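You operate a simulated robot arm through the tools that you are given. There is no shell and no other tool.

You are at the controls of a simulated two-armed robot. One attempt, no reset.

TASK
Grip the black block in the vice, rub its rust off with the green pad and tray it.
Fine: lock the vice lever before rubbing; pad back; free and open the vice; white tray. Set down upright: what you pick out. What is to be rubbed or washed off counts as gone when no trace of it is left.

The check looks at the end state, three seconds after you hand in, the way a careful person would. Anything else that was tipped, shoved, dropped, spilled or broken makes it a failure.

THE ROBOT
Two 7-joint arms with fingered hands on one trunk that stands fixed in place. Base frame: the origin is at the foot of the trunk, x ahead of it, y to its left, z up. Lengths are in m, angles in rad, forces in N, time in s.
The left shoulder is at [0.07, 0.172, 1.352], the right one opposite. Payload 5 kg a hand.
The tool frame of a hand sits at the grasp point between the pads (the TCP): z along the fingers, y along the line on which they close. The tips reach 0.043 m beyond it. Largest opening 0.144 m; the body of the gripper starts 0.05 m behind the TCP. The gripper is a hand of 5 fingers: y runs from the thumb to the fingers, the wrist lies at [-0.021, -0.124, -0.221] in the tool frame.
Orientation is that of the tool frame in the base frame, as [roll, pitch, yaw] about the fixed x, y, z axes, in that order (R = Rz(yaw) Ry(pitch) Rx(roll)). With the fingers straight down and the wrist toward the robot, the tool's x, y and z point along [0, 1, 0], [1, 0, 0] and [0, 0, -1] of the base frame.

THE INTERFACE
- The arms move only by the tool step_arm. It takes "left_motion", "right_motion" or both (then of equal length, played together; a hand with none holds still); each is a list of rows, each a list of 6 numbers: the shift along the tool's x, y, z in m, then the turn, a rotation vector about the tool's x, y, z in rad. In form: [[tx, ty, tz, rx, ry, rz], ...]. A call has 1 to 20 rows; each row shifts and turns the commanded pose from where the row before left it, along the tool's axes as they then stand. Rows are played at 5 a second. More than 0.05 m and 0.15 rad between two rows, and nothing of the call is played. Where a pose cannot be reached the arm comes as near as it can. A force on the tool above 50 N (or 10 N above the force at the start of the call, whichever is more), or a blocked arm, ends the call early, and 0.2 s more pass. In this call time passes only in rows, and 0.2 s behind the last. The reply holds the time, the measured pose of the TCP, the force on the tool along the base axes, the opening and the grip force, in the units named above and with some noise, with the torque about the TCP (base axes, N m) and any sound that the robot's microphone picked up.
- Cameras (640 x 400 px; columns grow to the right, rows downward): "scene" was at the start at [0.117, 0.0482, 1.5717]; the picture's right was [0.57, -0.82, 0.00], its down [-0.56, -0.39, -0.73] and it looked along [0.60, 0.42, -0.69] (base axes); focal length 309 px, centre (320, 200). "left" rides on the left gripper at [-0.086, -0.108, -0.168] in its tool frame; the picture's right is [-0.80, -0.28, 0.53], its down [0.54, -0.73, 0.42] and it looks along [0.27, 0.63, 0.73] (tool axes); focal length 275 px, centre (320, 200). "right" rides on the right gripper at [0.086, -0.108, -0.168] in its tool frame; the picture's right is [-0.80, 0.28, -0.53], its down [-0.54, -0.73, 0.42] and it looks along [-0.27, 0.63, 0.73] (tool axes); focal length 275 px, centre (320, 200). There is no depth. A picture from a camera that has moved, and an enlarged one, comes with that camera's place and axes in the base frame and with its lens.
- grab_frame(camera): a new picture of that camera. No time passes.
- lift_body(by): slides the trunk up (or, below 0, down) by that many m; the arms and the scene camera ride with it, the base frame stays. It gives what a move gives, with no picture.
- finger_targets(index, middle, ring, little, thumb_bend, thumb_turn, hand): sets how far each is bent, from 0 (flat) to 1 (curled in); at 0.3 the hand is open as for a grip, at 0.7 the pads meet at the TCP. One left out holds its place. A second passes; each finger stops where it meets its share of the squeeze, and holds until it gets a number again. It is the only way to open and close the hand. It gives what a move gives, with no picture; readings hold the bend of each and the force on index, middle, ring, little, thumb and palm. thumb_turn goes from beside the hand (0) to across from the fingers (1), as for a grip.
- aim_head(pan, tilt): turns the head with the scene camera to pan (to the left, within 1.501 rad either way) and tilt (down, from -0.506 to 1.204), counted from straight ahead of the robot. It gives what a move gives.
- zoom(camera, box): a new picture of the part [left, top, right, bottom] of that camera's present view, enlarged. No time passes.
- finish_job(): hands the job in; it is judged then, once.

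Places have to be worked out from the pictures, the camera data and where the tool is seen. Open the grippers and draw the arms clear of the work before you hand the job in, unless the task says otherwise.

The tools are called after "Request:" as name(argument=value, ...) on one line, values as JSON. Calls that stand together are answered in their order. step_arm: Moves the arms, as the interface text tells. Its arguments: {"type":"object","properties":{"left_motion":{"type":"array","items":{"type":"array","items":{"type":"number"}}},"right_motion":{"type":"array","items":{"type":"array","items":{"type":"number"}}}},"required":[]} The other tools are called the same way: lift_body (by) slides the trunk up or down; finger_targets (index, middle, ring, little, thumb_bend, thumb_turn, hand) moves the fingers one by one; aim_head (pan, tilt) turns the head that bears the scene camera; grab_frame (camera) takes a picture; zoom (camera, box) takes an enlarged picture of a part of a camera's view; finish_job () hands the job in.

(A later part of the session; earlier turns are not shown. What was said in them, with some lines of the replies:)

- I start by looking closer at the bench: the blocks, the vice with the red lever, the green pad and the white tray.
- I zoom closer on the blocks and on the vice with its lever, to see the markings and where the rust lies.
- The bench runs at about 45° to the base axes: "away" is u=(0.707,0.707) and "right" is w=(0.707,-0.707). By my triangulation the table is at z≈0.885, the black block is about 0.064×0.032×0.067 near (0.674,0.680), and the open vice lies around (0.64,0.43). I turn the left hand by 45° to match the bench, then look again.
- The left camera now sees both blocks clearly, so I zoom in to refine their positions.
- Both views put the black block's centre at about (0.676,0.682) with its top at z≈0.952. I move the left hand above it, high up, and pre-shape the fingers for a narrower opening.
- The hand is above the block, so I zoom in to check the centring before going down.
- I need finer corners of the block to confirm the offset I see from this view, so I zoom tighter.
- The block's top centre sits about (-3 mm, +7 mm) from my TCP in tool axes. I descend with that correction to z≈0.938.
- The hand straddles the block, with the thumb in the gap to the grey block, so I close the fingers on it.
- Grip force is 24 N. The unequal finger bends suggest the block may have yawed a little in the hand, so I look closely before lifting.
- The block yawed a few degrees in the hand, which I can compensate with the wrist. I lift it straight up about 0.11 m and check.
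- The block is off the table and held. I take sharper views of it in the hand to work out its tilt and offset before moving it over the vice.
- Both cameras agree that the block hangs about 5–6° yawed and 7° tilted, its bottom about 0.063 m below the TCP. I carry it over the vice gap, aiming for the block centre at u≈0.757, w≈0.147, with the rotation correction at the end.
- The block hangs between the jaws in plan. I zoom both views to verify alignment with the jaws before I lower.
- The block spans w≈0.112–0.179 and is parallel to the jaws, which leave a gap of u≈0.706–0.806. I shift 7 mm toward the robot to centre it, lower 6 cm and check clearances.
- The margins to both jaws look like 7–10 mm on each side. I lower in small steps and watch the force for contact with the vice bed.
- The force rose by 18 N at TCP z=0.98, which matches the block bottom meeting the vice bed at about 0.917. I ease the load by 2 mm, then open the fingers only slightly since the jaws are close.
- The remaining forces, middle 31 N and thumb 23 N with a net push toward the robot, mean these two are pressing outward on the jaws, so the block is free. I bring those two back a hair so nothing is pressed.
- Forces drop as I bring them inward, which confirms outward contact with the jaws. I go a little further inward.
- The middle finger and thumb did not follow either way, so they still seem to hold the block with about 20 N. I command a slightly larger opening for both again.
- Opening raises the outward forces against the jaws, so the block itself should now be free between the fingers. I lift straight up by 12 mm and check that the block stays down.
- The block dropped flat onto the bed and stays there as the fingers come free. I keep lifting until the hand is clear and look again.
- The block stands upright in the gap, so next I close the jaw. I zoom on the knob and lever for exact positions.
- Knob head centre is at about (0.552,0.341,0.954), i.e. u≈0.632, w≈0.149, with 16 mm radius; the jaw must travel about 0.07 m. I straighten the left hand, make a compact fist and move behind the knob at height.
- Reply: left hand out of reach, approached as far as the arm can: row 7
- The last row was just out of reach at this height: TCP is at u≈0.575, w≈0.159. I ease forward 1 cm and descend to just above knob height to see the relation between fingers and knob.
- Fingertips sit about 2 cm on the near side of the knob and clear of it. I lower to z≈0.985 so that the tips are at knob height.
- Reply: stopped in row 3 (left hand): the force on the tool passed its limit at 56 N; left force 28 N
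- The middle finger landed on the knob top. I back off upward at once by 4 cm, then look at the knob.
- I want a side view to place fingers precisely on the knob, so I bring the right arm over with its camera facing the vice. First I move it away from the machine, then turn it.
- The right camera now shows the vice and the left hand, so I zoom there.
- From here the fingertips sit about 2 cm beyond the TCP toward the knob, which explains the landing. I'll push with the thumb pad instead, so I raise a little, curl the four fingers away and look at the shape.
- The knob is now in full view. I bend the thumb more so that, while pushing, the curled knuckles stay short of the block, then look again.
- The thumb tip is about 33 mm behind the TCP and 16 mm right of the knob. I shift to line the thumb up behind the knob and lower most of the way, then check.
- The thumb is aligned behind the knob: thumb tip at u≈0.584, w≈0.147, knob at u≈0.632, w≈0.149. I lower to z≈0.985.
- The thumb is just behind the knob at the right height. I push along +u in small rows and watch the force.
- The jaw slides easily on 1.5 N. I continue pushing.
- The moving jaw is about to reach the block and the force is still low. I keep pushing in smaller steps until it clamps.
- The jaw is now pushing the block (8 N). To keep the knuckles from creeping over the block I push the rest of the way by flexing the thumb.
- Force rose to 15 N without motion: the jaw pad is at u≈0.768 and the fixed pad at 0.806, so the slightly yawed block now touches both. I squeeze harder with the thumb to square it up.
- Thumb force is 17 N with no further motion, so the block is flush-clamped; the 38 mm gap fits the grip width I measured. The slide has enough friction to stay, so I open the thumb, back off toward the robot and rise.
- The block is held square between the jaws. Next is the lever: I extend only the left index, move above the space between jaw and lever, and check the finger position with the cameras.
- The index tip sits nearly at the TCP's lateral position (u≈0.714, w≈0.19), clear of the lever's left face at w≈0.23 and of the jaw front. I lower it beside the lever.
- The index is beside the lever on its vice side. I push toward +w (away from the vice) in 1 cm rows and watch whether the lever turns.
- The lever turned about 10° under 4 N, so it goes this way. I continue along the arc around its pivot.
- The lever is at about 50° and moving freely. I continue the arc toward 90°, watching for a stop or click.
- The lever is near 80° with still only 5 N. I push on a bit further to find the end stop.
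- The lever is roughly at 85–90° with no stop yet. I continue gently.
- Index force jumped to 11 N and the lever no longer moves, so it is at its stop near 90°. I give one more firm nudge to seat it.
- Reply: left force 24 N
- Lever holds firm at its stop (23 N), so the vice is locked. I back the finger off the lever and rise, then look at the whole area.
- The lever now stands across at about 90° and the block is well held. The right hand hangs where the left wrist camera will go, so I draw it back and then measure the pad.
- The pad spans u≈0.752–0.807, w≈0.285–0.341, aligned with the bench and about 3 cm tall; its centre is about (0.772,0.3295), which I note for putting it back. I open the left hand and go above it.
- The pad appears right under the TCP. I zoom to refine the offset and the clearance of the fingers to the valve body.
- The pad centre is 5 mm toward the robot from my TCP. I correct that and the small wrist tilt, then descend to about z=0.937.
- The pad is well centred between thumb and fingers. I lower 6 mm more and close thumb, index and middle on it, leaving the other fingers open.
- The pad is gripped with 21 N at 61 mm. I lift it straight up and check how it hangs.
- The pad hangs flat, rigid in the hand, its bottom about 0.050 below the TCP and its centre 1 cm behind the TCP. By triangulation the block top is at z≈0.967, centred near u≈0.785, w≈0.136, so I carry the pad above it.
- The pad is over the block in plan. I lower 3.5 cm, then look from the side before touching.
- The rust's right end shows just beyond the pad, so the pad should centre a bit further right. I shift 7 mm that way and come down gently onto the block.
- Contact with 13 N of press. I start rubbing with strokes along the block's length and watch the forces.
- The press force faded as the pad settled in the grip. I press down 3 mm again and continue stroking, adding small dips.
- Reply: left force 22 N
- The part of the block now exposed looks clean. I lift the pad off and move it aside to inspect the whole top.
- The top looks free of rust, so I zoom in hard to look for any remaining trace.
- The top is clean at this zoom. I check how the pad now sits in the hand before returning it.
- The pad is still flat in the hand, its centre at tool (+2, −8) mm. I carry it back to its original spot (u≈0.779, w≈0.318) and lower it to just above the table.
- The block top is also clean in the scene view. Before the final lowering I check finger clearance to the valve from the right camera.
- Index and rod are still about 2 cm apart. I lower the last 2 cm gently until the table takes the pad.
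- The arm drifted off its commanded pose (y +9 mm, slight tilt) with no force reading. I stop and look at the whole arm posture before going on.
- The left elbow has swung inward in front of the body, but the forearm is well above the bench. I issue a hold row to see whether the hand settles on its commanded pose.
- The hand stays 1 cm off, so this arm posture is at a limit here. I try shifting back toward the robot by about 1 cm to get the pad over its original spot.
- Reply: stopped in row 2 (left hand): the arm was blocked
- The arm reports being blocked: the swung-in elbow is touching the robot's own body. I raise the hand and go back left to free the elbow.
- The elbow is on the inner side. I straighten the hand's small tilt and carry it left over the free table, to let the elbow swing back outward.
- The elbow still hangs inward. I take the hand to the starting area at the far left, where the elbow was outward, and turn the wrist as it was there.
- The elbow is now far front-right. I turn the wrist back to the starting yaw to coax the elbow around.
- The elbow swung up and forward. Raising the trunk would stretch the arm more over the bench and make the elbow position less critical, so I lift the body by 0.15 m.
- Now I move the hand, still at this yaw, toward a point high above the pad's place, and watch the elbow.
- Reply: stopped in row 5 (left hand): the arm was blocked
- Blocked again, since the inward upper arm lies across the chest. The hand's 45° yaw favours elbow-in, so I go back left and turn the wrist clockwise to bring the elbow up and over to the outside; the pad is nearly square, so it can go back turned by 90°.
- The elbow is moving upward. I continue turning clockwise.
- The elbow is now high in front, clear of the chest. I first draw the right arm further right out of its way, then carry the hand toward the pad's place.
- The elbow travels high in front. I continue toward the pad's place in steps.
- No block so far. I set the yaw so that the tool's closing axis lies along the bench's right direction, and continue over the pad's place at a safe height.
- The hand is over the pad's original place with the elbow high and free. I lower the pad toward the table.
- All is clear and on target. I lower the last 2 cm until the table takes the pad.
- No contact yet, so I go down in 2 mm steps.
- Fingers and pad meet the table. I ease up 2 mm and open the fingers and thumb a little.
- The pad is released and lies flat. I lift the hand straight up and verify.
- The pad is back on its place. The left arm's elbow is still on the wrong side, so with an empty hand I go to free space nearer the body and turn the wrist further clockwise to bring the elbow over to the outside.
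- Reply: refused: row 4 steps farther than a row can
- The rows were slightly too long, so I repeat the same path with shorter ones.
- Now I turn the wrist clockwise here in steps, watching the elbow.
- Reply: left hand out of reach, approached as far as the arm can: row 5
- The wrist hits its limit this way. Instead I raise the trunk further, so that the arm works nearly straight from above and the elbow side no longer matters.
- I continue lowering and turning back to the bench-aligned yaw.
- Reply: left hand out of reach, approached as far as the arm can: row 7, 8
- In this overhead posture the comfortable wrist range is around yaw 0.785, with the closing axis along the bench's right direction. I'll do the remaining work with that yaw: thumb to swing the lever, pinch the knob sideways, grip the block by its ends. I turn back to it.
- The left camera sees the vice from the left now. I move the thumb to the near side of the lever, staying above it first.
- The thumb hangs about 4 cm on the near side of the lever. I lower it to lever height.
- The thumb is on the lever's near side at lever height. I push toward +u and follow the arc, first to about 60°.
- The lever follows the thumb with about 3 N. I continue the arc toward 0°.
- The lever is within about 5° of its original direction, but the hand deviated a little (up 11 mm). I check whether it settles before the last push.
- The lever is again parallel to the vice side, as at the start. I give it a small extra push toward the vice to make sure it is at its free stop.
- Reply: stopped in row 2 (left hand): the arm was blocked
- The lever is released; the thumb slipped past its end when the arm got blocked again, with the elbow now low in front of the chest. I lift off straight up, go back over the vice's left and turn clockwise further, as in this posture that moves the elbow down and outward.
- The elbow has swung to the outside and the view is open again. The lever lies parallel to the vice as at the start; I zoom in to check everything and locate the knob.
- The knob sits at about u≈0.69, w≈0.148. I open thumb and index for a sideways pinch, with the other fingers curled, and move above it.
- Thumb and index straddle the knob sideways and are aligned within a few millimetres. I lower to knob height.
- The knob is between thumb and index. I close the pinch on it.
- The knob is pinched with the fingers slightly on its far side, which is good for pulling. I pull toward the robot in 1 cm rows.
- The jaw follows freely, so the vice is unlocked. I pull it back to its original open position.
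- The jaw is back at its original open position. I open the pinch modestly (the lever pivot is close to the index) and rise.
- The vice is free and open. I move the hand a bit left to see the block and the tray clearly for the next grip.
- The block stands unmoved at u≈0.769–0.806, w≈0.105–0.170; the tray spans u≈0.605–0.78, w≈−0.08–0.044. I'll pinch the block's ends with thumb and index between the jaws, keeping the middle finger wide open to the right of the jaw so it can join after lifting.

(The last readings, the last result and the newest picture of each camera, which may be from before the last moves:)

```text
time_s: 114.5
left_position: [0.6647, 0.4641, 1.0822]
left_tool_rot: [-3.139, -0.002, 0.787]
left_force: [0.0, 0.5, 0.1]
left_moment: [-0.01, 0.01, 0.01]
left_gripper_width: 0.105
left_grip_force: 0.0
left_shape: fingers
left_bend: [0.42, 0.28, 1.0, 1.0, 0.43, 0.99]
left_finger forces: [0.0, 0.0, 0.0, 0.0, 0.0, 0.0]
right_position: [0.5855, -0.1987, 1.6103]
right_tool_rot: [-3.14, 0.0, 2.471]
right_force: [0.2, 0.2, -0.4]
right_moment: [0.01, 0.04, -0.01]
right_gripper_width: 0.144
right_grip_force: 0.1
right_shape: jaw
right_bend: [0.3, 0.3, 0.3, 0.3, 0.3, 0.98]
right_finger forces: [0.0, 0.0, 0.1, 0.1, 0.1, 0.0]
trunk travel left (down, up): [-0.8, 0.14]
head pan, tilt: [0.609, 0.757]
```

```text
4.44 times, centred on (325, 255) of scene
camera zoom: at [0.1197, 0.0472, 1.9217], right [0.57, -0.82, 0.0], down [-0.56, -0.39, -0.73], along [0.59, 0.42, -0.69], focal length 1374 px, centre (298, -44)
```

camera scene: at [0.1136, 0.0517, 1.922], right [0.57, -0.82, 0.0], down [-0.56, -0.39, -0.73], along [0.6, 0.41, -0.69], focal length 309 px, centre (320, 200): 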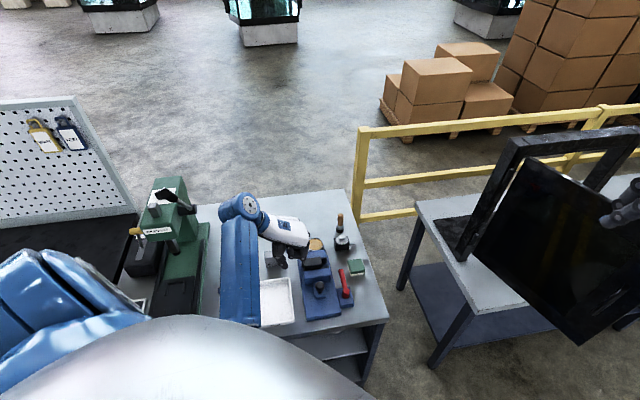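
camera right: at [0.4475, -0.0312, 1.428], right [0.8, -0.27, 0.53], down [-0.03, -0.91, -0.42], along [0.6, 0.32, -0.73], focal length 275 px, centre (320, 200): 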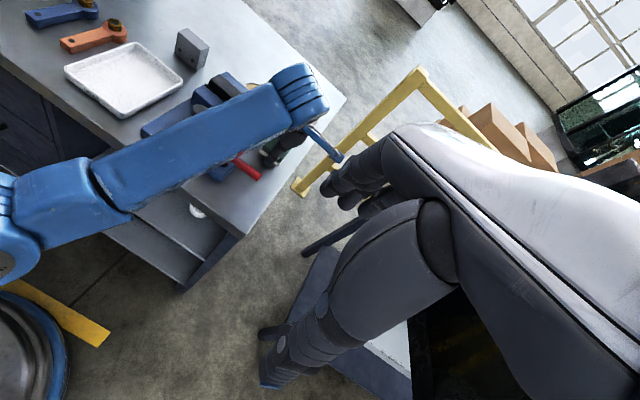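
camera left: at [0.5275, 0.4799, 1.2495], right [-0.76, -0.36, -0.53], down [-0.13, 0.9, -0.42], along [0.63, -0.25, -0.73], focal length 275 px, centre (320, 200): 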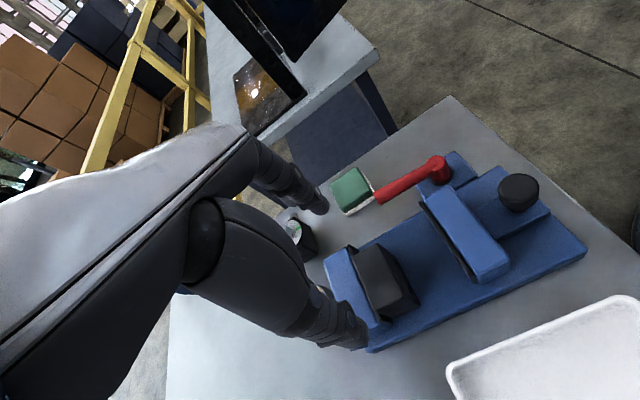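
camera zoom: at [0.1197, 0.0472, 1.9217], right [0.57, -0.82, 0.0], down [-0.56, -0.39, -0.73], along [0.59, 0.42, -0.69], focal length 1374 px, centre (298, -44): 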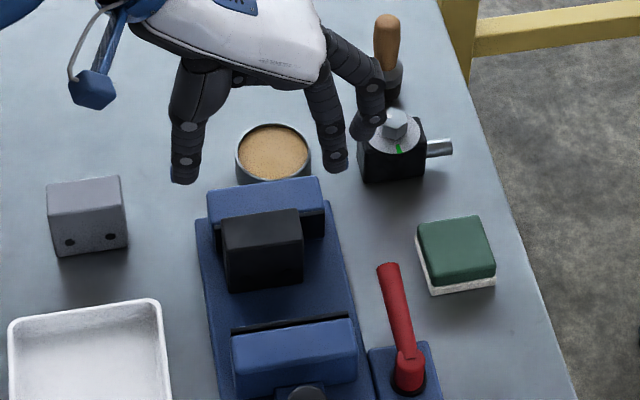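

A good view of the block from both cameras. I zoom in with the left camera to get its offset from the TCP.

Request:
zoom(camera="left", box=[310, 220, 450, 360])

```text
2.86 times, centred on (380, 290) of left
camera zoom: at [0.5275, 0.4799, 1.2495], right [-0.76, -0.36, -0.53], down [-0.13, 0.9, -0.42], along [0.63, -0.25, -0.73], focal length 786 px, centre (149, -57)
```

zoom: 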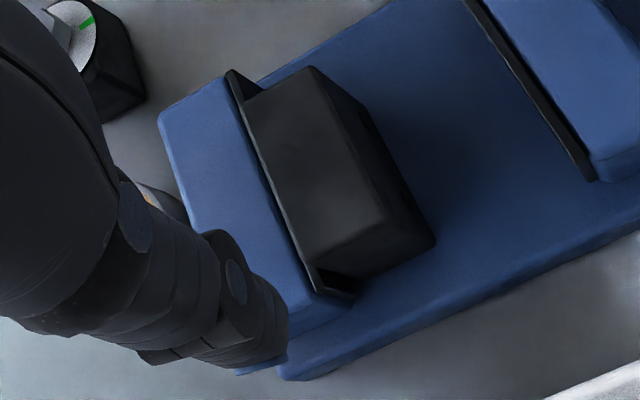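

The block centre is at tool (−12, −3) mm. I shift 5 mm toward the robot and lower around it, stopping at z≈0.98.

Request:
step_arm(left_motion=[[-0.005, 0, 0.02, 0, 0, 0], [0, 0, 0.03, 0, 0, 0], [0, 0, 0.025, 0, 0, 0]])

Request:
zoom(camera="scene", box=[285, 225, 365, 295])

Request:
zoom(camera="left", box=[280, 170, 440, 350])

```text
time_s: 115.3
left_position: [0.6615, 0.4602, 1.0077]
left_tool_rot: [-3.137, -0.002, 0.788]
left_force: [0.9, 0.8, 0.8]
left_moment: [0.0, 0.05, -0.05]
left_gripper_width: 0.1051
left_grip_force: 0.0
left_shape: fingers
left_bend: [0.42, 0.28, 1.0, 1.0, 0.43, 0.99]
left_finger forces: [0.1, 0.1, 0.0, 0.0, 0.0, 0.0]
right_position: [0.5841, -0.1995, 1.6105]
right_tool_rot: [3.141, 0.0, 2.47]
right_force: [-0.6, -1.0, 0.6]
right_moment: [0.01, 0.05, -0.02]
right_gripper_width: 0.1437
right_grip_force: 0.1
right_shape: jaw
right_bend: [0.3, 0.3, 0.3, 0.3, 0.3, 0.98]
right_finger forces: [0.1, 0.1, 0.1, 0.1, 0.1, 0.0]
trunk travel left (down, up): [-0.8, 0.14]
head pan, tilt: [0.609, 0.757]
```

```text
5.71 times, centred on (325, 260) of scene
camera zoom: at [0.1181, 0.0476, 1.9217], right [0.57, -0.82, 0.0], down [-0.56, -0.39, -0.73], along [0.6, 0.42, -0.69], focal length 1766 px, centre (291, -143)
```

zoom: 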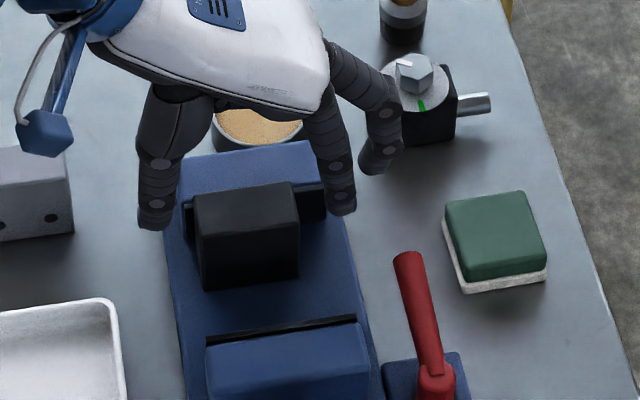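

```text
2.22 times, centred on (360, 260) of left
camera zoom: at [0.5229, 0.4752, 1.1745], right [-0.76, -0.36, -0.53], down [-0.13, 0.9, -0.42], along [0.63, -0.25, -0.73], focal length 612 px, centre (231, 67)
```

zoom: 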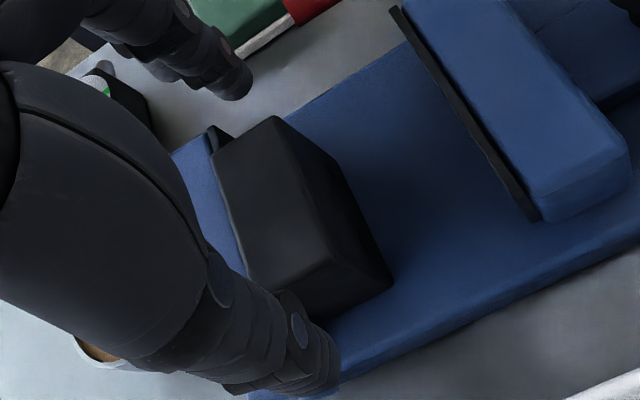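

Thumb and index flank the block's ends. I shift another 4 mm toward the robot to keep the thumb off the fixed jaw and lower to z≈0.98.

Request:
step_arm(left_motion=[[-0.004, 0, 0.01, 0, 0, 0], [0, 0, 0.01, 0, 0, 0], [0, 0, 0.008, 0, 0, 0]])

Request:
zoom(camera="scene", box=[285, 225, 365, 295])

Request:
zoom(camera="left", box=[280, 170, 440, 350])

```text
time_s: 116.2
left_position: [0.6554, 0.4578, 0.9808]
left_tool_rot: [-3.138, -0.002, 0.787]
left_force: [0.8, 0.1, 0.9]
left_moment: [-0.01, 0.01, -0.01]
left_gripper_width: 0.1049
left_grip_force: 0.0
left_shape: fingers
left_bend: [0.42, 0.28, 1.0, 1.0, 0.43, 0.99]
left_finger forces: [0.0, 0.0, 0.0, 0.2, 0.0, 0.0]
right_position: [0.5824, -0.1994, 1.6103]
right_tool_rot: [3.14, 0.002, 2.47]
right_force: [0.9, 0.5, 0.6]
right_moment: [0.03, 0.04, 0.01]
right_gripper_width: 0.144
right_grip_force: 0.1
right_shape: jaw
right_bend: [0.3, 0.3, 0.3, 0.3, 0.3, 0.98]
right_finger forces: [0.1, 0.1, 0.0, 0.0, 0.0, 0.0]
trunk travel left (down, up): [-0.8, 0.14]
head pan, tilt: [0.609, 0.757]
```

```text
5.71 times, centred on (325, 260) of scene
camera zoom: at [0.1171, 0.0479, 1.9217], right [0.57, -0.82, 0.0], down [-0.56, -0.39, -0.73], along [0.6, 0.42, -0.69], focal length 1766 px, centre (291, -143)
```

zoom: 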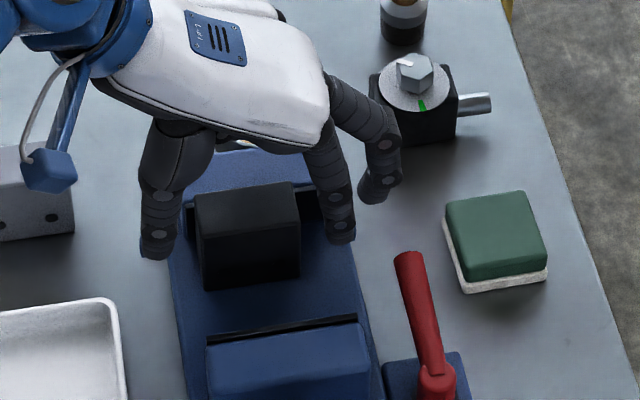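

```text
2.22 times, centred on (360, 260) of left
camera zoom: at [0.5188, 0.4727, 1.1481], right [-0.76, -0.36, -0.54], down [-0.13, 0.9, -0.42], along [0.63, -0.25, -0.73], focal length 612 px, centre (231, 67)
```

zoom: 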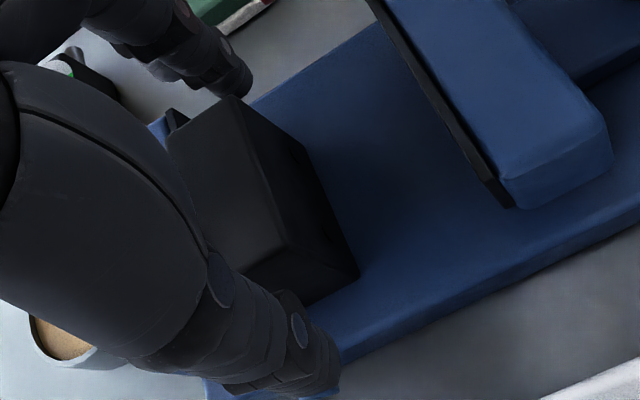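

Both fingertips are at the block's ends with no contact yet. I close the pinch.

Request:
finger_targets(hand="left", index=0.75, thumb_bend=0.75)

Request:
zoom(camera="scene", box=[285, 225, 365, 295])

Request:
zoom(camera="left", box=[280, 170, 440, 350])

```text
time_s: 117.2
left_position: [0.6556, 0.4577, 0.9794]
left_tool_rot: [-3.137, -0.003, 0.787]
left_force: [-3.9, 1.4, 0.1]
left_moment: [-0.03, 0.02, 0.14]
left_gripper_width: 0.0671
left_grip_force: 13.5
left_shape: fingers
left_bend: [0.52, 0.28, 1.0, 1.0, 0.58, 1.0]
left_finger forces: [12.0, 0.1, 0.1, 0.0, 14.3, 0.0]
right_position: [0.5829, -0.1984, 1.6115]
right_tool_rot: [3.139, -0.002, 2.471]
right_force: [0.5, -0.3, 0.1]
right_moment: [0.01, 0.06, 0.0]
right_gripper_width: 0.1439
right_grip_force: 0.0
right_shape: jaw
right_bend: [0.3, 0.3, 0.3, 0.3, 0.3, 0.98]
right_finger forces: [0.0, 0.0, 0.0, 0.0, 0.0, 0.0]
trunk travel left (down, up): [-0.8, 0.14]
head pan, tilt: [0.609, 0.757]
```

```text
5.71 times, centred on (325, 260) of scene
camera zoom: at [0.1165, 0.0481, 1.9218], right [0.57, -0.82, 0.0], down [-0.56, -0.39, -0.73], along [0.6, 0.42, -0.69], focal length 1766 px, centre (291, -143)
```

zoom: 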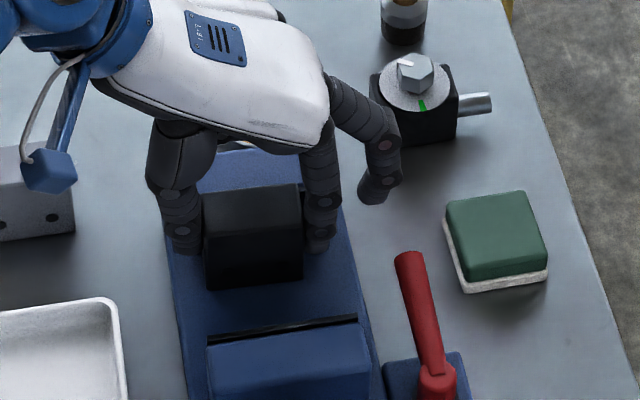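

```text
2.22 times, centred on (360, 260) of left
camera zoom: at [0.5183, 0.4727, 1.1481], right [-0.76, -0.36, -0.53], down [-0.13, 0.9, -0.42], along [0.63, -0.25, -0.73], focal length 612 px, centre (231, 67)
```

zoom: 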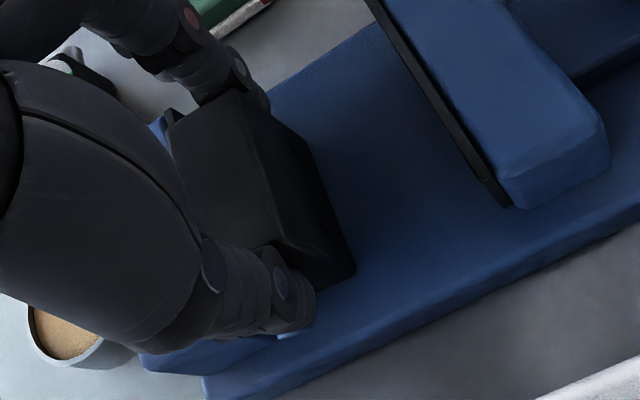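

Pinched at 67 mm with 12–14 N. I pull it 4 mm off the fixed jaw and lift 2 cm, checking for slip.

Request:
step_arm(left_motion=[[-0.004, 0, -0.002, 0, 0, 0], [0, 0, -0.008, 0, 0, 0], [0, 0, -0.01, 0, 0, 0]])

Request:
zoom(camera="scene", box=[285, 225, 365, 295])

Request:
zoom(camera="left", box=[280, 170, 440, 350])

```text
time_s: 118.0
left_position: [0.6533, 0.4554, 1.0002]
left_tool_rot: [-3.136, 0.0, 0.788]
left_force: [-0.9, -0.6, -4.5]
left_moment: [0.02, -0.02, 0.01]
left_gripper_width: 0.0669
left_grip_force: 13.0
left_shape: fingers
left_bend: [0.51, 0.28, 1.0, 1.0, 0.58, 1.0]
left_finger forces: [12.9, 0.0, 0.1, 0.0, 13.0, 0.0]
right_position: [0.5831, -0.199, 1.6115]
right_tool_rot: [-3.141, 0.0, 2.471]
right_force: [0.0, 0.3, 0.3]
right_moment: [-0.04, 0.0, -0.01]
right_gripper_width: 0.1437
right_grip_force: 0.0
right_shape: jaw
right_bend: [0.3, 0.3, 0.3, 0.3, 0.3, 0.98]
right_finger forces: [0.0, 0.1, 0.0, 0.1, 0.0, 0.0]
trunk travel left (down, up): [-0.8, 0.14]
head pan, tilt: [0.609, 0.757]
```

```text
5.71 times, centred on (325, 260) of scene
camera zoom: at [0.1169, 0.0482, 1.9217], right [0.57, -0.82, 0.0], down [-0.56, -0.39, -0.73], along [0.6, 0.42, -0.69], focal length 1766 px, centre (291, -143)
```

zoom: 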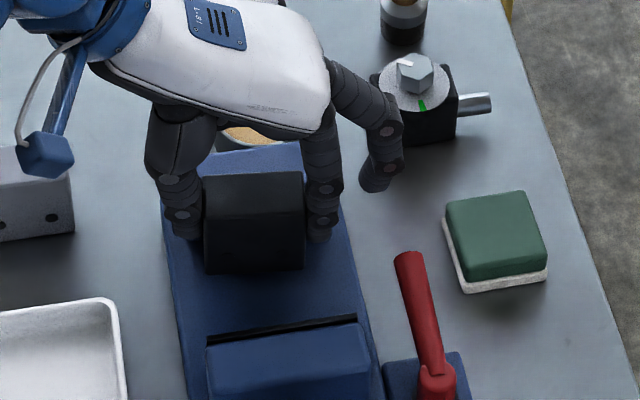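

```text
2.22 times, centred on (360, 260) of left
camera zoom: at [0.5154, 0.4701, 1.1676], right [-0.76, -0.36, -0.53], down [-0.13, 0.9, -0.42], along [0.63, -0.25, -0.73], focal length 612 px, centre (231, 67)
```

zoom: 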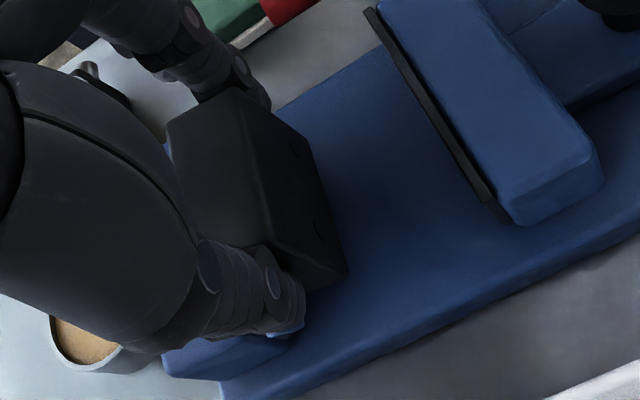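

The block hangs steady in the pinch with its full weight shown. I raise it further, slowly, clear of the jaws.

Request:
step_arm(left_motion=[[0, 0, -0.015, 0, 0, 0], [0, 0, -0.02, 0, 0, 0], [0, 0, -0.02, 0, 0, 0], [0, 0, -0.015, 0, 0, 0]])

Request:
zoom(camera="scene", box=[285, 205, 365, 275])

Request:
zoom(camera="left", box=[280, 170, 440, 350])

```text
time_s: 119.0
left_position: [0.6526, 0.4543, 1.0696]
left_tool_rot: [-3.139, -0.001, 0.787]
left_force: [-1.3, -0.2, -4.2]
left_moment: [0.04, 0.05, -0.02]
left_gripper_width: 0.0671
left_grip_force: 13.3
left_shape: fingers
left_bend: [0.51, 0.28, 1.0, 1.0, 0.58, 1.0]
left_finger forces: [13.0, 0.1, 0.0, 0.0, 12.8, 0.1]
right_position: [0.5844, -0.1989, 1.6098]
right_tool_rot: [-3.138, -0.001, 2.471]
right_force: [0.4, -0.4, 0.4]
right_moment: [0.01, 0.0, 0.0]
right_gripper_width: 0.144
right_grip_force: 0.0
right_shape: jaw
right_bend: [0.3, 0.3, 0.3, 0.3, 0.3, 0.98]
right_finger forces: [0.0, 0.1, 0.0, 0.0, 0.0, 0.0]
trunk travel left (down, up): [-0.8, 0.14]
head pan, tilt: [0.609, 0.757]
```

```text
5.71 times, centred on (325, 240) of scene
camera zoom: at [0.1177, 0.0483, 1.9216], right [0.57, -0.82, 0.0], down [-0.56, -0.39, -0.73], along [0.6, 0.42, -0.69], focal length 1766 px, centre (291, -29)
```

zoom: 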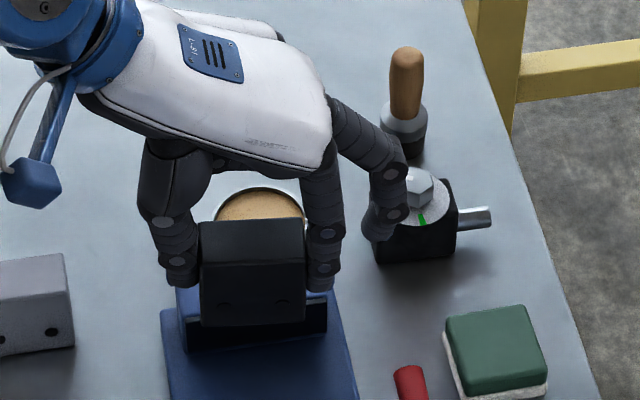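

```text
2.22 times, centred on (360, 260) of left
camera zoom: at [0.5155, 0.4702, 1.2373], right [-0.76, -0.36, -0.53], down [-0.13, 0.9, -0.42], along [0.63, -0.25, -0.73], focal length 612 px, centre (231, 67)
```

zoom: 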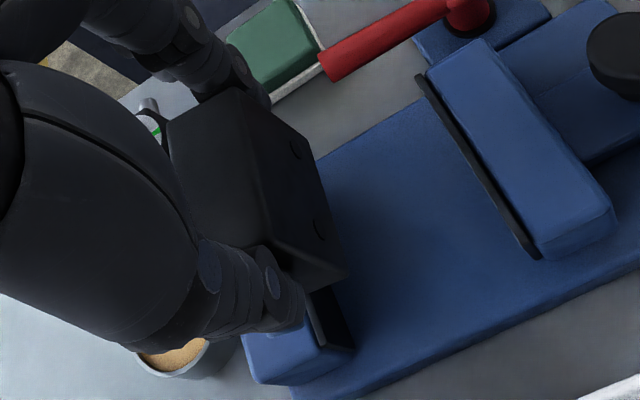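

The block is held upright and steady, clear above the jaws. I carry it to above the tray centre (u≈0.69, w≈−0.019).

Request:
step_arm(left_motion=[[-0.0153, -0.0262, 0, 0, 0, 0], [-0.0153, -0.0262, 0, 0, 0, 0], [-0.0153, -0.0262, 0, 0, 0, 0], [-0.0153, -0.0262, 0, 0, 0, 0], [-0.0153, -0.0262, 0, 0, 0, 0], [-0.0152, -0.0262, 0, 0, 0, 0]])

Request:
zoom(camera="scene", box=[230, 220, 350, 340])

Request:
grab_frame(camera="left")

```text
time_s: 120.3
left_position: [0.4754, 0.5005, 1.0728]
left_tool_rot: [3.141, -0.002, 0.786]
left_force: [0.0, -0.1, -3.0]
left_moment: [-0.02, -0.01, 0.01]
left_gripper_width: 0.067
left_grip_force: 12.8
left_shape: fingers
left_bend: [0.51, 0.28, 1.0, 1.0, 0.58, 1.0]
left_finger forces: [12.8, 0.0, 0.1, 0.1, 12.8, 0.0]
right_position: [0.5798, -0.1981, 1.6112]
right_tool_rot: [-3.141, 0.002, 2.471]
right_force: [-0.1, 0.7, 0.0]
right_moment: [0.02, -0.05, -0.02]
right_gripper_width: 0.1441
right_grip_force: 0.1
right_shape: jaw
right_bend: [0.3, 0.3, 0.3, 0.3, 0.3, 0.98]
right_finger forces: [0.0, 0.0, 0.0, 0.1, 0.1, 0.1]
trunk travel left (down, up): [-0.8, 0.14]
head pan, tilt: [0.609, 0.757]
```

```text
3.33 times, centred on (290, 280) of scene
camera zoom: at [0.115, 0.0488, 1.9218], right [0.57, -0.82, 0.0], down [-0.56, -0.39, -0.73], along [0.6, 0.41, -0.69], focal length 1030 px, centre (420, -67)
```

zoom: 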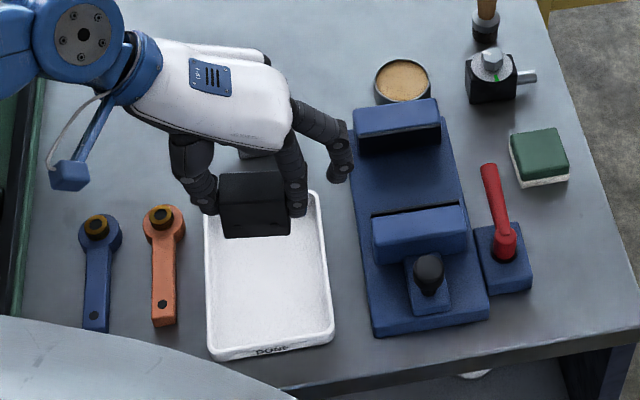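

```text
taken
camera left: at [0.338, 0.5161, 1.2397], right [-0.76, -0.36, -0.54], down [-0.13, 0.9, -0.42], along [0.63, -0.25, -0.73], focal length 275 px, centre (320, 200)
```

left: 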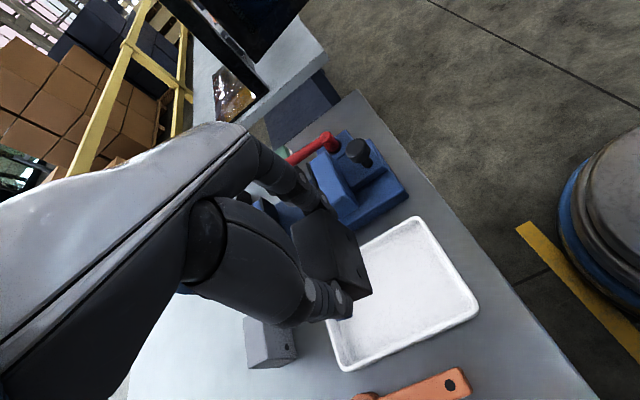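

The block is right over the tray's middle. I lower it into the tray, first to about 1.5 cm above the floor.

Request:
step_arm(left_motion=[[0, 0, 0.03, 0, 0, 0], [0, 0, 0.03, 0, 0, 0], [0, 0, 0.02, 0, 0, 0], [0, 0, 0.01, 0, 0, 0]])

Request:
zoom(camera="scene", box=[250, 240, 340, 330])

Request:
zoom(camera="left", box=[280, 170, 480, 350])

```text
time_s: 121.3
left_position: [0.4777, 0.5004, 0.981]
left_tool_rot: [-3.138, -0.001, 0.789]
left_force: [0.0, -0.5, -4.3]
left_moment: [0.05, 0.0, -0.01]
left_gripper_width: 0.0668
left_grip_force: 12.6
left_shape: fingers
left_bend: [0.51, 0.28, 1.0, 1.0, 0.58, 1.0]
left_finger forces: [12.8, 0.0, 0.1, 0.0, 12.7, 0.0]
right_position: [0.5837, -0.1992, 1.6111]
right_tool_rot: [-3.14, 0.001, 2.472]
right_force: [-0.1, 0.2, -0.2]
right_moment: [0.02, -0.02, -0.01]
right_gripper_width: 0.1438
right_grip_force: 0.1
right_shape: jaw
right_bend: [0.3, 0.3, 0.3, 0.3, 0.3, 0.98]
right_finger forces: [0.0, 0.0, 0.0, 0.0, 0.0, 0.0]
trunk travel left (down, up): [-0.8, 0.14]
head pan, tilt: [0.609, 0.757]
```

```text
4.44 times, centred on (295, 285) of scene
camera zoom: at [0.1181, 0.0481, 1.9217], right [0.57, -0.82, 0.0], down [-0.56, -0.39, -0.73], along [0.6, 0.42, -0.69], focal length 1374 px, centre (431, -178)
```

zoom: 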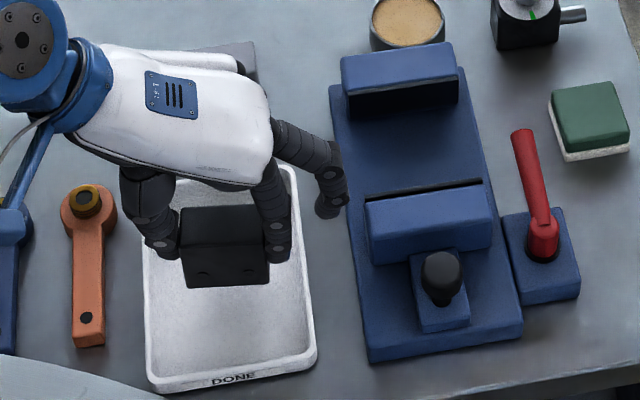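

```text
2.22 times, centred on (380, 260) of left
camera zoom: at [0.3412, 0.5158, 1.1478], right [-0.76, -0.36, -0.53], down [-0.13, 0.9, -0.42], along [0.63, -0.25, -0.73], focal length 612 px, centre (187, 67)
```

zoom: 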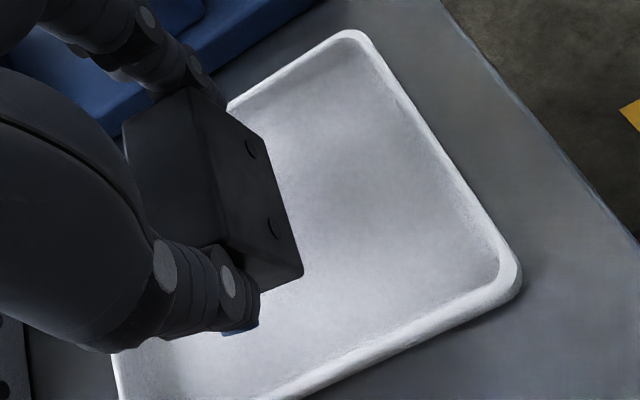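

The block is within the tray walls. I lower in small steps until the tray floor takes it.

Request:
step_arm(left_motion=[[0, 0, 0.006, 0, 0, 0], [0, 0, 0.004, 0, 0, 0], [0, 0, 0.002, 0, 0, 0]])

```text
time_s: 122.2
left_position: [0.4772, 0.5004, 0.9679]
left_tool_rot: [-3.139, -0.003, 0.786]
left_force: [-0.1, -0.5, -3.3]
left_moment: [0.04, 0.06, 0.05]
left_gripper_width: 0.067
left_grip_force: 12.7
left_shape: fingers
left_bend: [0.51, 0.28, 1.0, 1.0, 0.58, 1.0]
left_finger forces: [12.7, 0.0, 0.0, 0.0, 12.7, 0.1]
right_position: [0.583, -0.1987, 1.6109]
right_tool_rot: [-3.141, 0.0, 2.471]
right_force: [0.1, -0.1, -0.5]
right_moment: [0.03, -0.01, -0.04]
right_gripper_width: 0.1439
right_grip_force: 0.0
right_shape: jaw
right_bend: [0.3, 0.3, 0.3, 0.3, 0.3, 0.98]
right_finger forces: [0.0, 0.1, 0.1, 0.0, 0.1, 0.0]
trunk travel left (down, up): [-0.8, 0.14]
head pan, tilt: [0.609, 0.757]
```

No contact yet (still about the block's weight), so I go on in 2 mm rows.

Request:
step_arm(left_motion=[[0, 0, 0.002, 0, 0, 0], [0, 0, 0.0015, 0, 0, 0]])

Request:
zoom(camera="left", box=[280, 170, 480, 350])

```text
time_s: 122.8
left_position: [0.4759, 0.5006, 0.9651]
left_tool_rot: [-3.138, -0.002, 0.786]
left_force: [-0.7, 0.1, -3.6]
left_moment: [0.0, 0.03, -0.02]
left_gripper_width: 0.0671
left_grip_force: 12.4
left_shape: fingers
left_bend: [0.51, 0.28, 1.0, 1.0, 0.58, 1.0]
left_finger forces: [12.7, 0.0, 0.0, 0.1, 12.7, 0.0]
right_position: [0.5836, -0.199, 1.6108]
right_tool_rot: [-3.139, 0.0, 2.471]
right_force: [-0.8, 1.4, 0.0]
right_moment: [0.02, 0.02, 0.02]
right_gripper_width: 0.1439
right_grip_force: 0.0
right_shape: jaw
right_bend: [0.3, 0.3, 0.3, 0.3, 0.3, 0.98]
right_finger forces: [0.0, 0.0, 0.1, 0.0, 0.0, 0.1]
trunk travel left (down, up): [-0.8, 0.14]
head pan, tilt: [0.609, 0.757]
```

```text
2.22 times, centred on (380, 260) of left
camera zoom: at [0.339, 0.516, 1.1326], right [-0.76, -0.36, -0.53], down [-0.13, 0.9, -0.42], along [0.63, -0.25, -0.73], focal length 612 px, centre (187, 67)
```

zoom: 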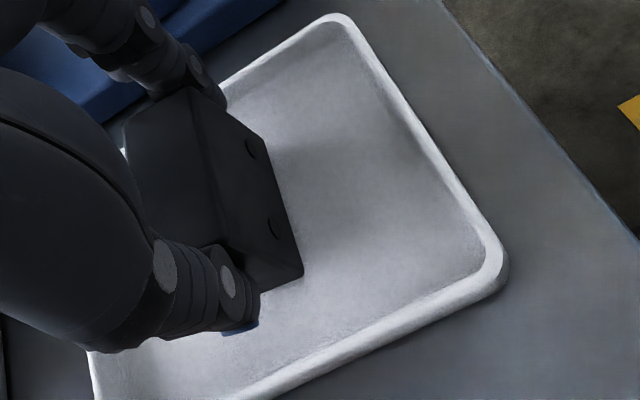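

Request:
step_arm(left_motion=[[0, 0, 0.002, 0, 0, 0], [0, 0, 0.002, 0, 0, 0], [0, 0, 0.001, 0, 0, 0]])

```text
time_s: 123.5
left_position: [0.4763, 0.5009, 0.9594]
left_tool_rot: [-3.139, -0.002, 0.786]
left_force: [-0.7, -0.2, -4.6]
left_moment: [0.01, 0.03, -0.04]
left_gripper_width: 0.0671
left_grip_force: 12.8
left_shape: fingers
left_bend: [0.51, 0.28, 1.0, 1.0, 0.58, 1.0]
left_finger forces: [12.7, 0.0, 0.0, 0.0, 12.7, 0.0]
right_position: [0.5833, -0.1992, 1.6098]
right_tool_rot: [-3.139, 0.0, 2.471]
right_force: [0.4, 0.1, -1.0]
right_moment: [-0.01, 0.0, 0.01]
right_gripper_width: 0.1438
right_grip_force: 0.1
right_shape: jaw
right_bend: [0.3, 0.3, 0.3, 0.3, 0.3, 0.98]
right_finger forces: [0.1, 0.0, 0.0, 0.0, 0.0, 0.1]
trunk travel left (down, up): [-0.8, 0.14]
head pan, tilt: [0.609, 0.757]
```

Still hanging free: the vice bed must have been slightly lower than I assumed. I keep lowering in small rows.

Request:
step_arm(left_motion=[[0, 0, 0.002, 0, 0, 0], [0, 0, 0.002, 0, 0, 0], [0, 0, 0.001, 0, 0, 0]])

Request:
zoom(camera="scene", box=[260, 250, 320, 310])

```text
time_s: 124.3
left_position: [0.4764, 0.5017, 0.9565]
left_tool_rot: [-3.141, -0.003, 0.787]
left_force: [-2.5, 1.6, 11.4]
left_moment: [-0.19, -0.03, 0.03]
left_gripper_width: 0.0666
left_grip_force: 14.1
left_shape: fingers
left_bend: [0.51, 0.28, 1.0, 1.0, 0.58, 1.0]
left_finger forces: [12.3, 0.1, 0.1, 0.0, 15.1, 0.0]
right_position: [0.5825, -0.2011, 1.6119]
right_tool_rot: [3.141, 0.0, 2.472]
right_force: [-0.3, 0.5, 0.0]
right_moment: [0.0, 0.0, 0.01]
right_gripper_width: 0.1438
right_grip_force: 0.0
right_shape: jaw
right_bend: [0.3, 0.3, 0.3, 0.3, 0.3, 0.98]
right_finger forces: [0.1, 0.0, 0.0, 0.0, 0.1, 0.0]
trunk travel left (down, up): [-0.8, 0.14]
head pan, tilt: [0.609, 0.757]
```

```text
6.67 times, centred on (290, 280) of scene
camera zoom: at [0.1155, 0.0474, 1.9221], right [0.57, -0.82, 0.0], down [-0.56, -0.39, -0.73], along [0.6, 0.42, -0.69], focal length 2060 px, centre (520, -333)
```

zoom: 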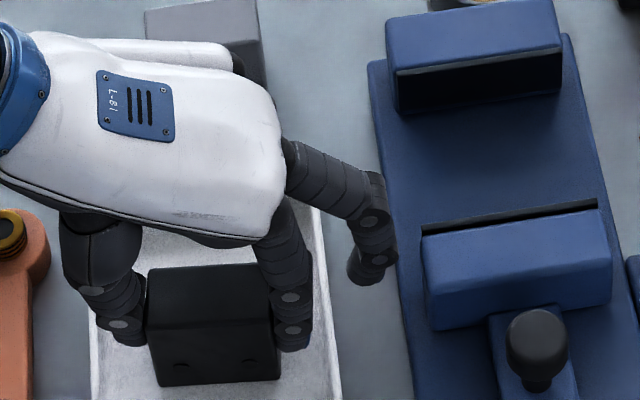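

The tray floor now carries the block (force changed by +16 N). I ease 1.5 mm and open thumb and index.

Request:
step_arm(left_motion=[[0, 0, -0.0015, 0, 0, 0]])

Request:
finger_targets(hand="left", index=0.44, thumb_bend=0.47)

Request:
zoom(camera="scene", box=[260, 250, 320, 310])

Request:
zoom(camera="left", box=[280, 170, 480, 350])

```text
time_s: 124.8
left_position: [0.4759, 0.5019, 0.9562]
left_tool_rot: [-3.137, -0.005, 0.787]
left_force: [0.0, 1.4, 9.4]
left_moment: [-0.2, -0.14, 0.04]
left_gripper_width: 0.067
left_grip_force: 13.5
left_shape: fingers
left_bend: [0.51, 0.28, 1.0, 1.0, 0.58, 1.0]
left_finger forces: [12.9, 0.0, 0.0, 0.0, 14.6, 0.1]
right_position: [0.5825, -0.1999, 1.611]
right_tool_rot: [-3.14, 0.001, 2.471]
right_force: [-0.4, 0.5, -0.2]
right_moment: [-0.01, -0.04, 0.0]
right_gripper_width: 0.1439
right_grip_force: 0.0
right_shape: jaw
right_bend: [0.3, 0.3, 0.3, 0.3, 0.3, 0.98]
right_finger forces: [0.1, 0.0, 0.1, 0.1, 0.0, 0.0]
trunk travel left (down, up): [-0.8, 0.14]
head pan, tilt: [0.609, 0.757]
```

```text
time_s: 125.8
left_position: [0.4767, 0.5011, 0.9558]
left_tool_rot: [-3.139, -0.002, 0.788]
left_force: [-0.2, 0.1, 0.2]
left_moment: [-0.02, 0.03, 0.0]
left_gripper_width: 0.0942
left_grip_force: 0.2
left_shape: fingers
left_bend: [0.44, 0.28, 1.0, 1.0, 0.47, 1.0]
left_finger forces: [0.1, 0.0, 0.0, 0.1, 0.1, 0.0]
right_position: [0.5828, -0.1997, 1.6117]
right_tool_rot: [3.141, 0.001, 2.471]
right_force: [1.0, -0.1, 0.5]
right_moment: [-0.02, 0.0, 0.0]
right_gripper_width: 0.1439
right_grip_force: 0.0
right_shape: jaw
right_bend: [0.3, 0.3, 0.3, 0.3, 0.3, 0.98]
right_finger forces: [0.0, 0.0, 0.0, 0.0, 0.0, 0.1]
trunk travel left (down, up): [-0.8, 0.14]
head pan, tilt: [0.609, 0.757]
```

```text
6.67 times, centred on (290, 280) of scene
camera zoom: at [0.1172, 0.0482, 1.9217], right [0.57, -0.82, 0.0], down [-0.56, -0.39, -0.73], along [0.6, 0.42, -0.69], focal length 2060 px, centre (520, -333)
```

zoom: 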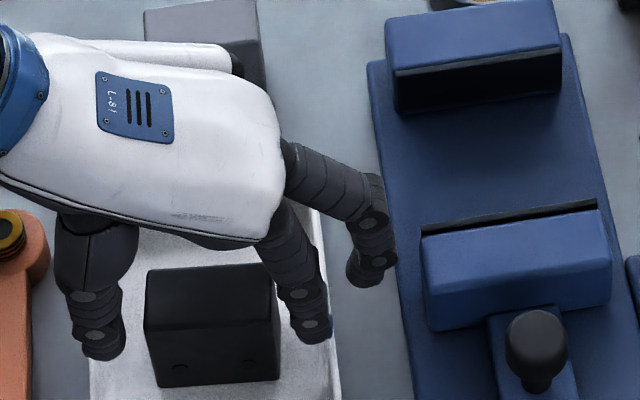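

```text
2.22 times, centred on (380, 260) of left
camera zoom: at [0.3394, 0.5161, 1.1236], right [-0.76, -0.36, -0.53], down [-0.13, 0.9, -0.42], along [0.63, -0.25, -0.73], focal length 612 px, centre (187, 67)
```

zoom: 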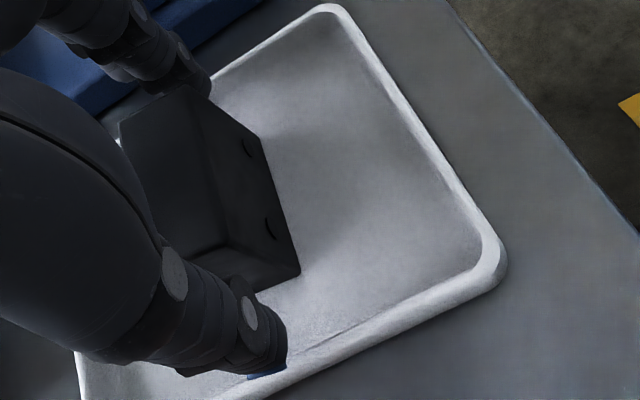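

The block stands upright in the tray, released. I lift the hand straight up and clear.

Request:
step_arm(left_motion=[[0, 0, -0.02, 0, 0, 0], [0, 0, -0.03, 0, 0, 0], [0, 0, -0.04, 0, 0, 0], [0, 0, -0.045, 0, 0, 0], [0, 0, -0.045, 0, 0, 0]])

Request:
grab_frame(camera="scene")

Request:
grab_frame(camera="left")

```text
time_s: 127.0
left_position: [0.4769, 0.4987, 1.1389]
left_tool_rot: [-3.138, -0.001, 0.787]
left_force: [-0.9, 0.4, -0.2]
left_moment: [0.03, -0.03, 0.0]
left_gripper_width: 0.094
left_grip_force: 0.0
left_shape: fingers
left_bend: [0.44, 0.28, 1.0, 1.0, 0.47, 1.0]
left_finger forces: [0.1, 0.1, 0.0, 0.1, 0.1, 0.1]
right_position: [0.5829, -0.2, 1.6111]
right_tool_rot: [-3.141, 0.0, 2.471]
right_force: [0.6, -0.4, -0.8]
right_moment: [0.01, -0.03, 0.01]
right_gripper_width: 0.1438
right_grip_force: 0.1
right_shape: jaw
right_bend: [0.3, 0.3, 0.3, 0.3, 0.3, 0.98]
right_finger forces: [0.0, 0.0, 0.0, 0.0, 0.0, 0.1]
trunk travel left (down, up): [-0.8, 0.14]
head pan, tilt: [0.609, 0.757]
```

```text
taken
camera scene: at [0.1161, 0.0473, 1.9217], right [0.57, -0.82, 0.0], down [-0.56, -0.39, -0.73], along [0.6, 0.42, -0.69], focal length 309 px, centre (320, 200)
```

scene: 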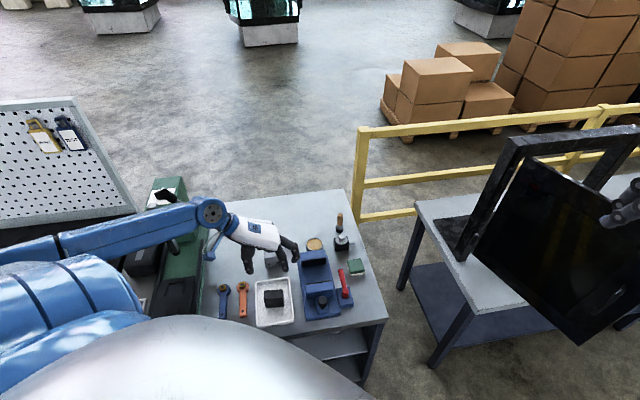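

```text
taken
camera left: at [0.3406, 0.5141, 1.3071], right [-0.76, -0.36, -0.53], down [-0.13, 0.9, -0.42], along [0.63, -0.25, -0.73], focal length 275 px, centre (320, 200)
```

left: 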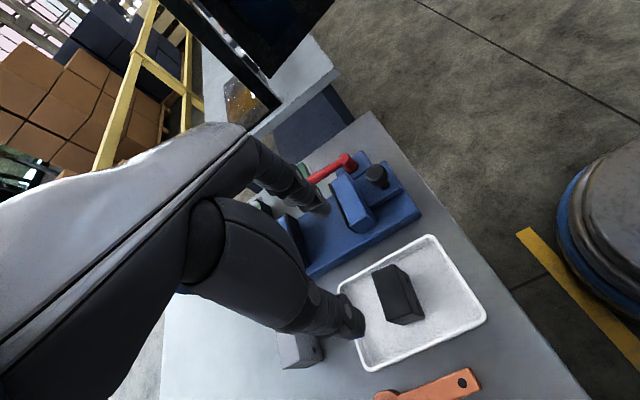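

Block in tray, vice open, lever free, pad in place. I zoom for a careful check of the block's top, the lever angle and all neighbours.

Request:
zoom(camera="scene", box=[255, 275, 300, 325])

Request:
zoom(camera="left", box=[350, 250, 450, 340])

Request:
zoom(camera="scene", box=[280, 210, 390, 330])

```text
8.00 times, centred on (278, 300) of scene
camera zoom: at [0.1161, 0.0473, 1.9217], right [0.57, -0.82, 0.0], down [-0.56, -0.39, -0.73], along [0.6, 0.42, -0.69], focal length 2472 px, centre (660, -600)
```

zoom: 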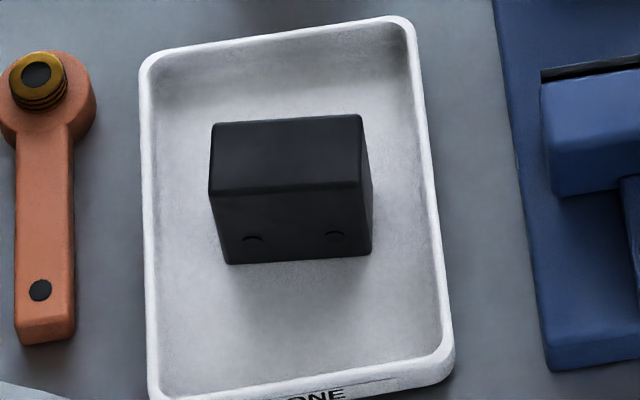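

```text
4.44 times, centred on (400, 295) of left
camera zoom: at [0.3406, 0.5141, 1.3071], right [-0.76, -0.36, -0.53], down [-0.13, 0.9, -0.42], along [0.63, -0.25, -0.73], focal length 1224 px, centre (-36, -222)
```

zoom: 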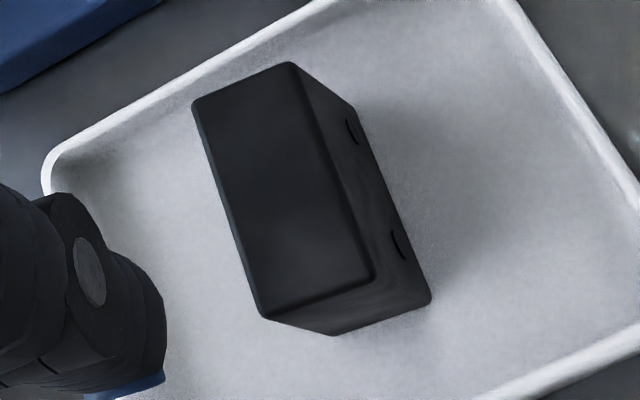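

```text
3.33 times, centred on (335, 270) of scene
camera zoom: at [0.1161, 0.0473, 1.9217], right [0.57, -0.82, 0.0], down [-0.56, -0.39, -0.73], along [0.6, 0.42, -0.69], focal length 1030 px, centre (270, -33)
```

zoom: 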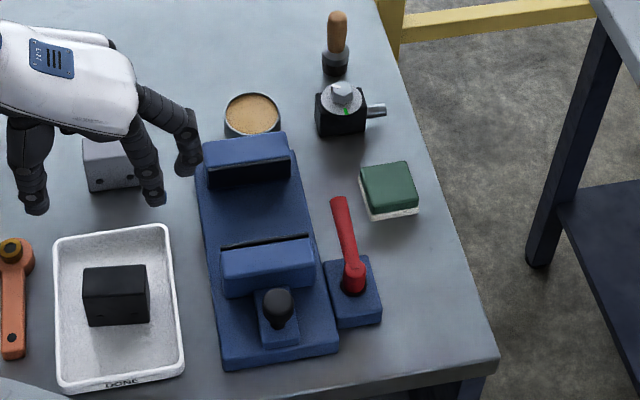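

Everything checks: block clean and upright in the tray, lever back within 2° of its start, jaw open at its old position, pad within a few millimetres of its old place. I raise the left arm clear and open the hand.

Request:
step_arm(left_motion=[[0, 0, -0.04, 0, 0, 0], [0, 0, -0.045, 0, 0, 0], [0, -0.02, -0.04, 0, 0, 0], [0, -0.03, -0.035, 0, 0, 0], [0, -0.03, -0.035, 0, 0, 0]])

Request:
finger_targets(hand="left", index=0.3, middle=0.3, ring=0.3, little=0.3, thumb_bend=0.3)

Request:
grab_frame(camera="scene")

Request:
zoom(camera="scene", box=[190, 200, 390, 340])

```text
time_s: 128.2
left_position: [0.4229, 0.5545, 1.3333]
left_tool_rot: [-3.138, -0.002, 0.788]
left_force: [-0.8, 0.4, 0.9]
left_moment: [0.01, 0.01, -0.02]
left_gripper_width: 0.0944
left_grip_force: 0.1
left_shape: fingers
left_bend: [0.44, 0.28, 1.0, 1.0, 0.47, 1.0]
left_finger forces: [0.1, 0.1, 0.0, 0.0, 0.1, 0.0]
right_position: [0.5816, -0.1992, 1.6109]
right_tool_rot: [-3.141, 0.0, 2.472]
right_force: [0.3, -0.2, 0.1]
right_moment: [-0.01, 0.01, 0.01]
right_gripper_width: 0.1438
right_grip_force: 0.0
right_shape: jaw
right_bend: [0.3, 0.3, 0.3, 0.3, 0.3, 0.98]
right_finger forces: [0.0, 0.0, 0.1, 0.1, 0.0, 0.1]
trunk travel left (down, up): [-0.8, 0.14]
head pan, tilt: [0.609, 0.757]
```

```text
time_s: 129.2
left_position: [0.4249, 0.5553, 1.3315]
left_tool_rot: [-3.136, -0.001, 0.788]
left_force: [-0.6, -0.5, 0.1]
left_moment: [-0.01, -0.01, 0.04]
left_gripper_width: 0.149
left_grip_force: 0.1
left_shape: fingers
left_bend: [0.3, 0.3, 0.3, 0.3, 0.3, 0.98]
left_finger forces: [0.1, 0.0, 0.0, 0.0, 0.0, 0.0]
right_position: [0.5845, -0.1997, 1.611]
right_tool_rot: [3.141, 0.001, 2.471]
right_force: [0.5, 0.3, 0.0]
right_moment: [-0.05, 0.04, -0.02]
right_gripper_width: 0.144
right_grip_force: 0.1
right_shape: jaw
right_bend: [0.3, 0.3, 0.3, 0.3, 0.3, 0.98]
right_finger forces: [0.0, 0.0, 0.1, 0.0, 0.0, 0.0]
trunk travel left (down, up): [-0.8, 0.14]
head pan, tilt: [0.609, 0.757]
```

```text
taken
camera scene: at [0.1175, 0.048, 1.9217], right [0.57, -0.82, 0.0], down [-0.56, -0.39, -0.73], along [0.6, 0.42, -0.69], focal length 309 px, centre (320, 200)
```

scene: 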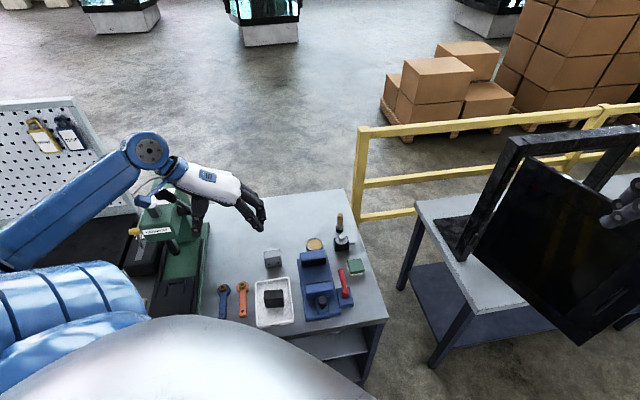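

```text
2.86 times, centred on (290, 270) of scene
camera zoom: at [0.1175, 0.048, 1.9217], right [0.57, -0.82, 0.0], down [-0.56, -0.39, -0.73], along [0.6, 0.42, -0.69], focal length 883 px, centre (406, 0)
```

zoom: 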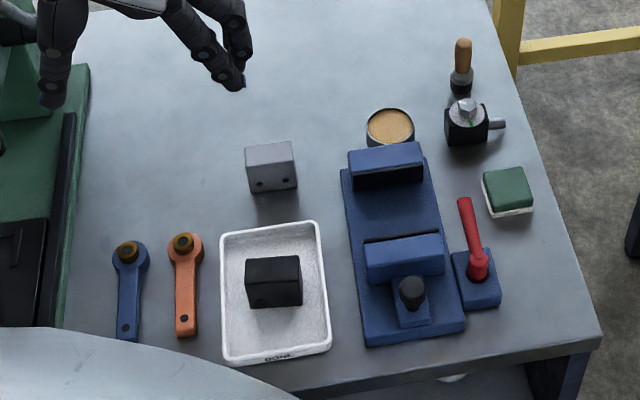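

The bench matches its starting layout, except that the black block now stands clean and upright in the white tray. The vice is open and its lever is free. Both hands are open and clear of the work, so I hand in.

Request:
finish_job()

```text
The job is handed in.
```

The job is handed in. The black block now stands clean and upright in the white tray.

- **Block:** I clamped it in the vice, locked the lever, then rubbed the top with the green pad. Zoomed views from three cameras showed no rust left on it.
- **Vice:** The lever is back within about 2° of where it started, and the jaw slid freely when I pulled it. It is open at its original position.
- **Pad:** It is back within a few millimetres of its old place. It is turned by 90°, because I had to set it down with the hand at a different angle. It is nearly square, so it looks much the same.
- **Other items:** From the final pictures, nothing else on the bench looks moved or tipped. The left hand once landed on the vice knob with about 56 N, and the knob still worked normally afterwards.
- **Robot:** Both hands are open and clear of the work. The trunk is still raised by 0.35 m. I lifted it after the left arm's elbow got blocked against the robot's own body.
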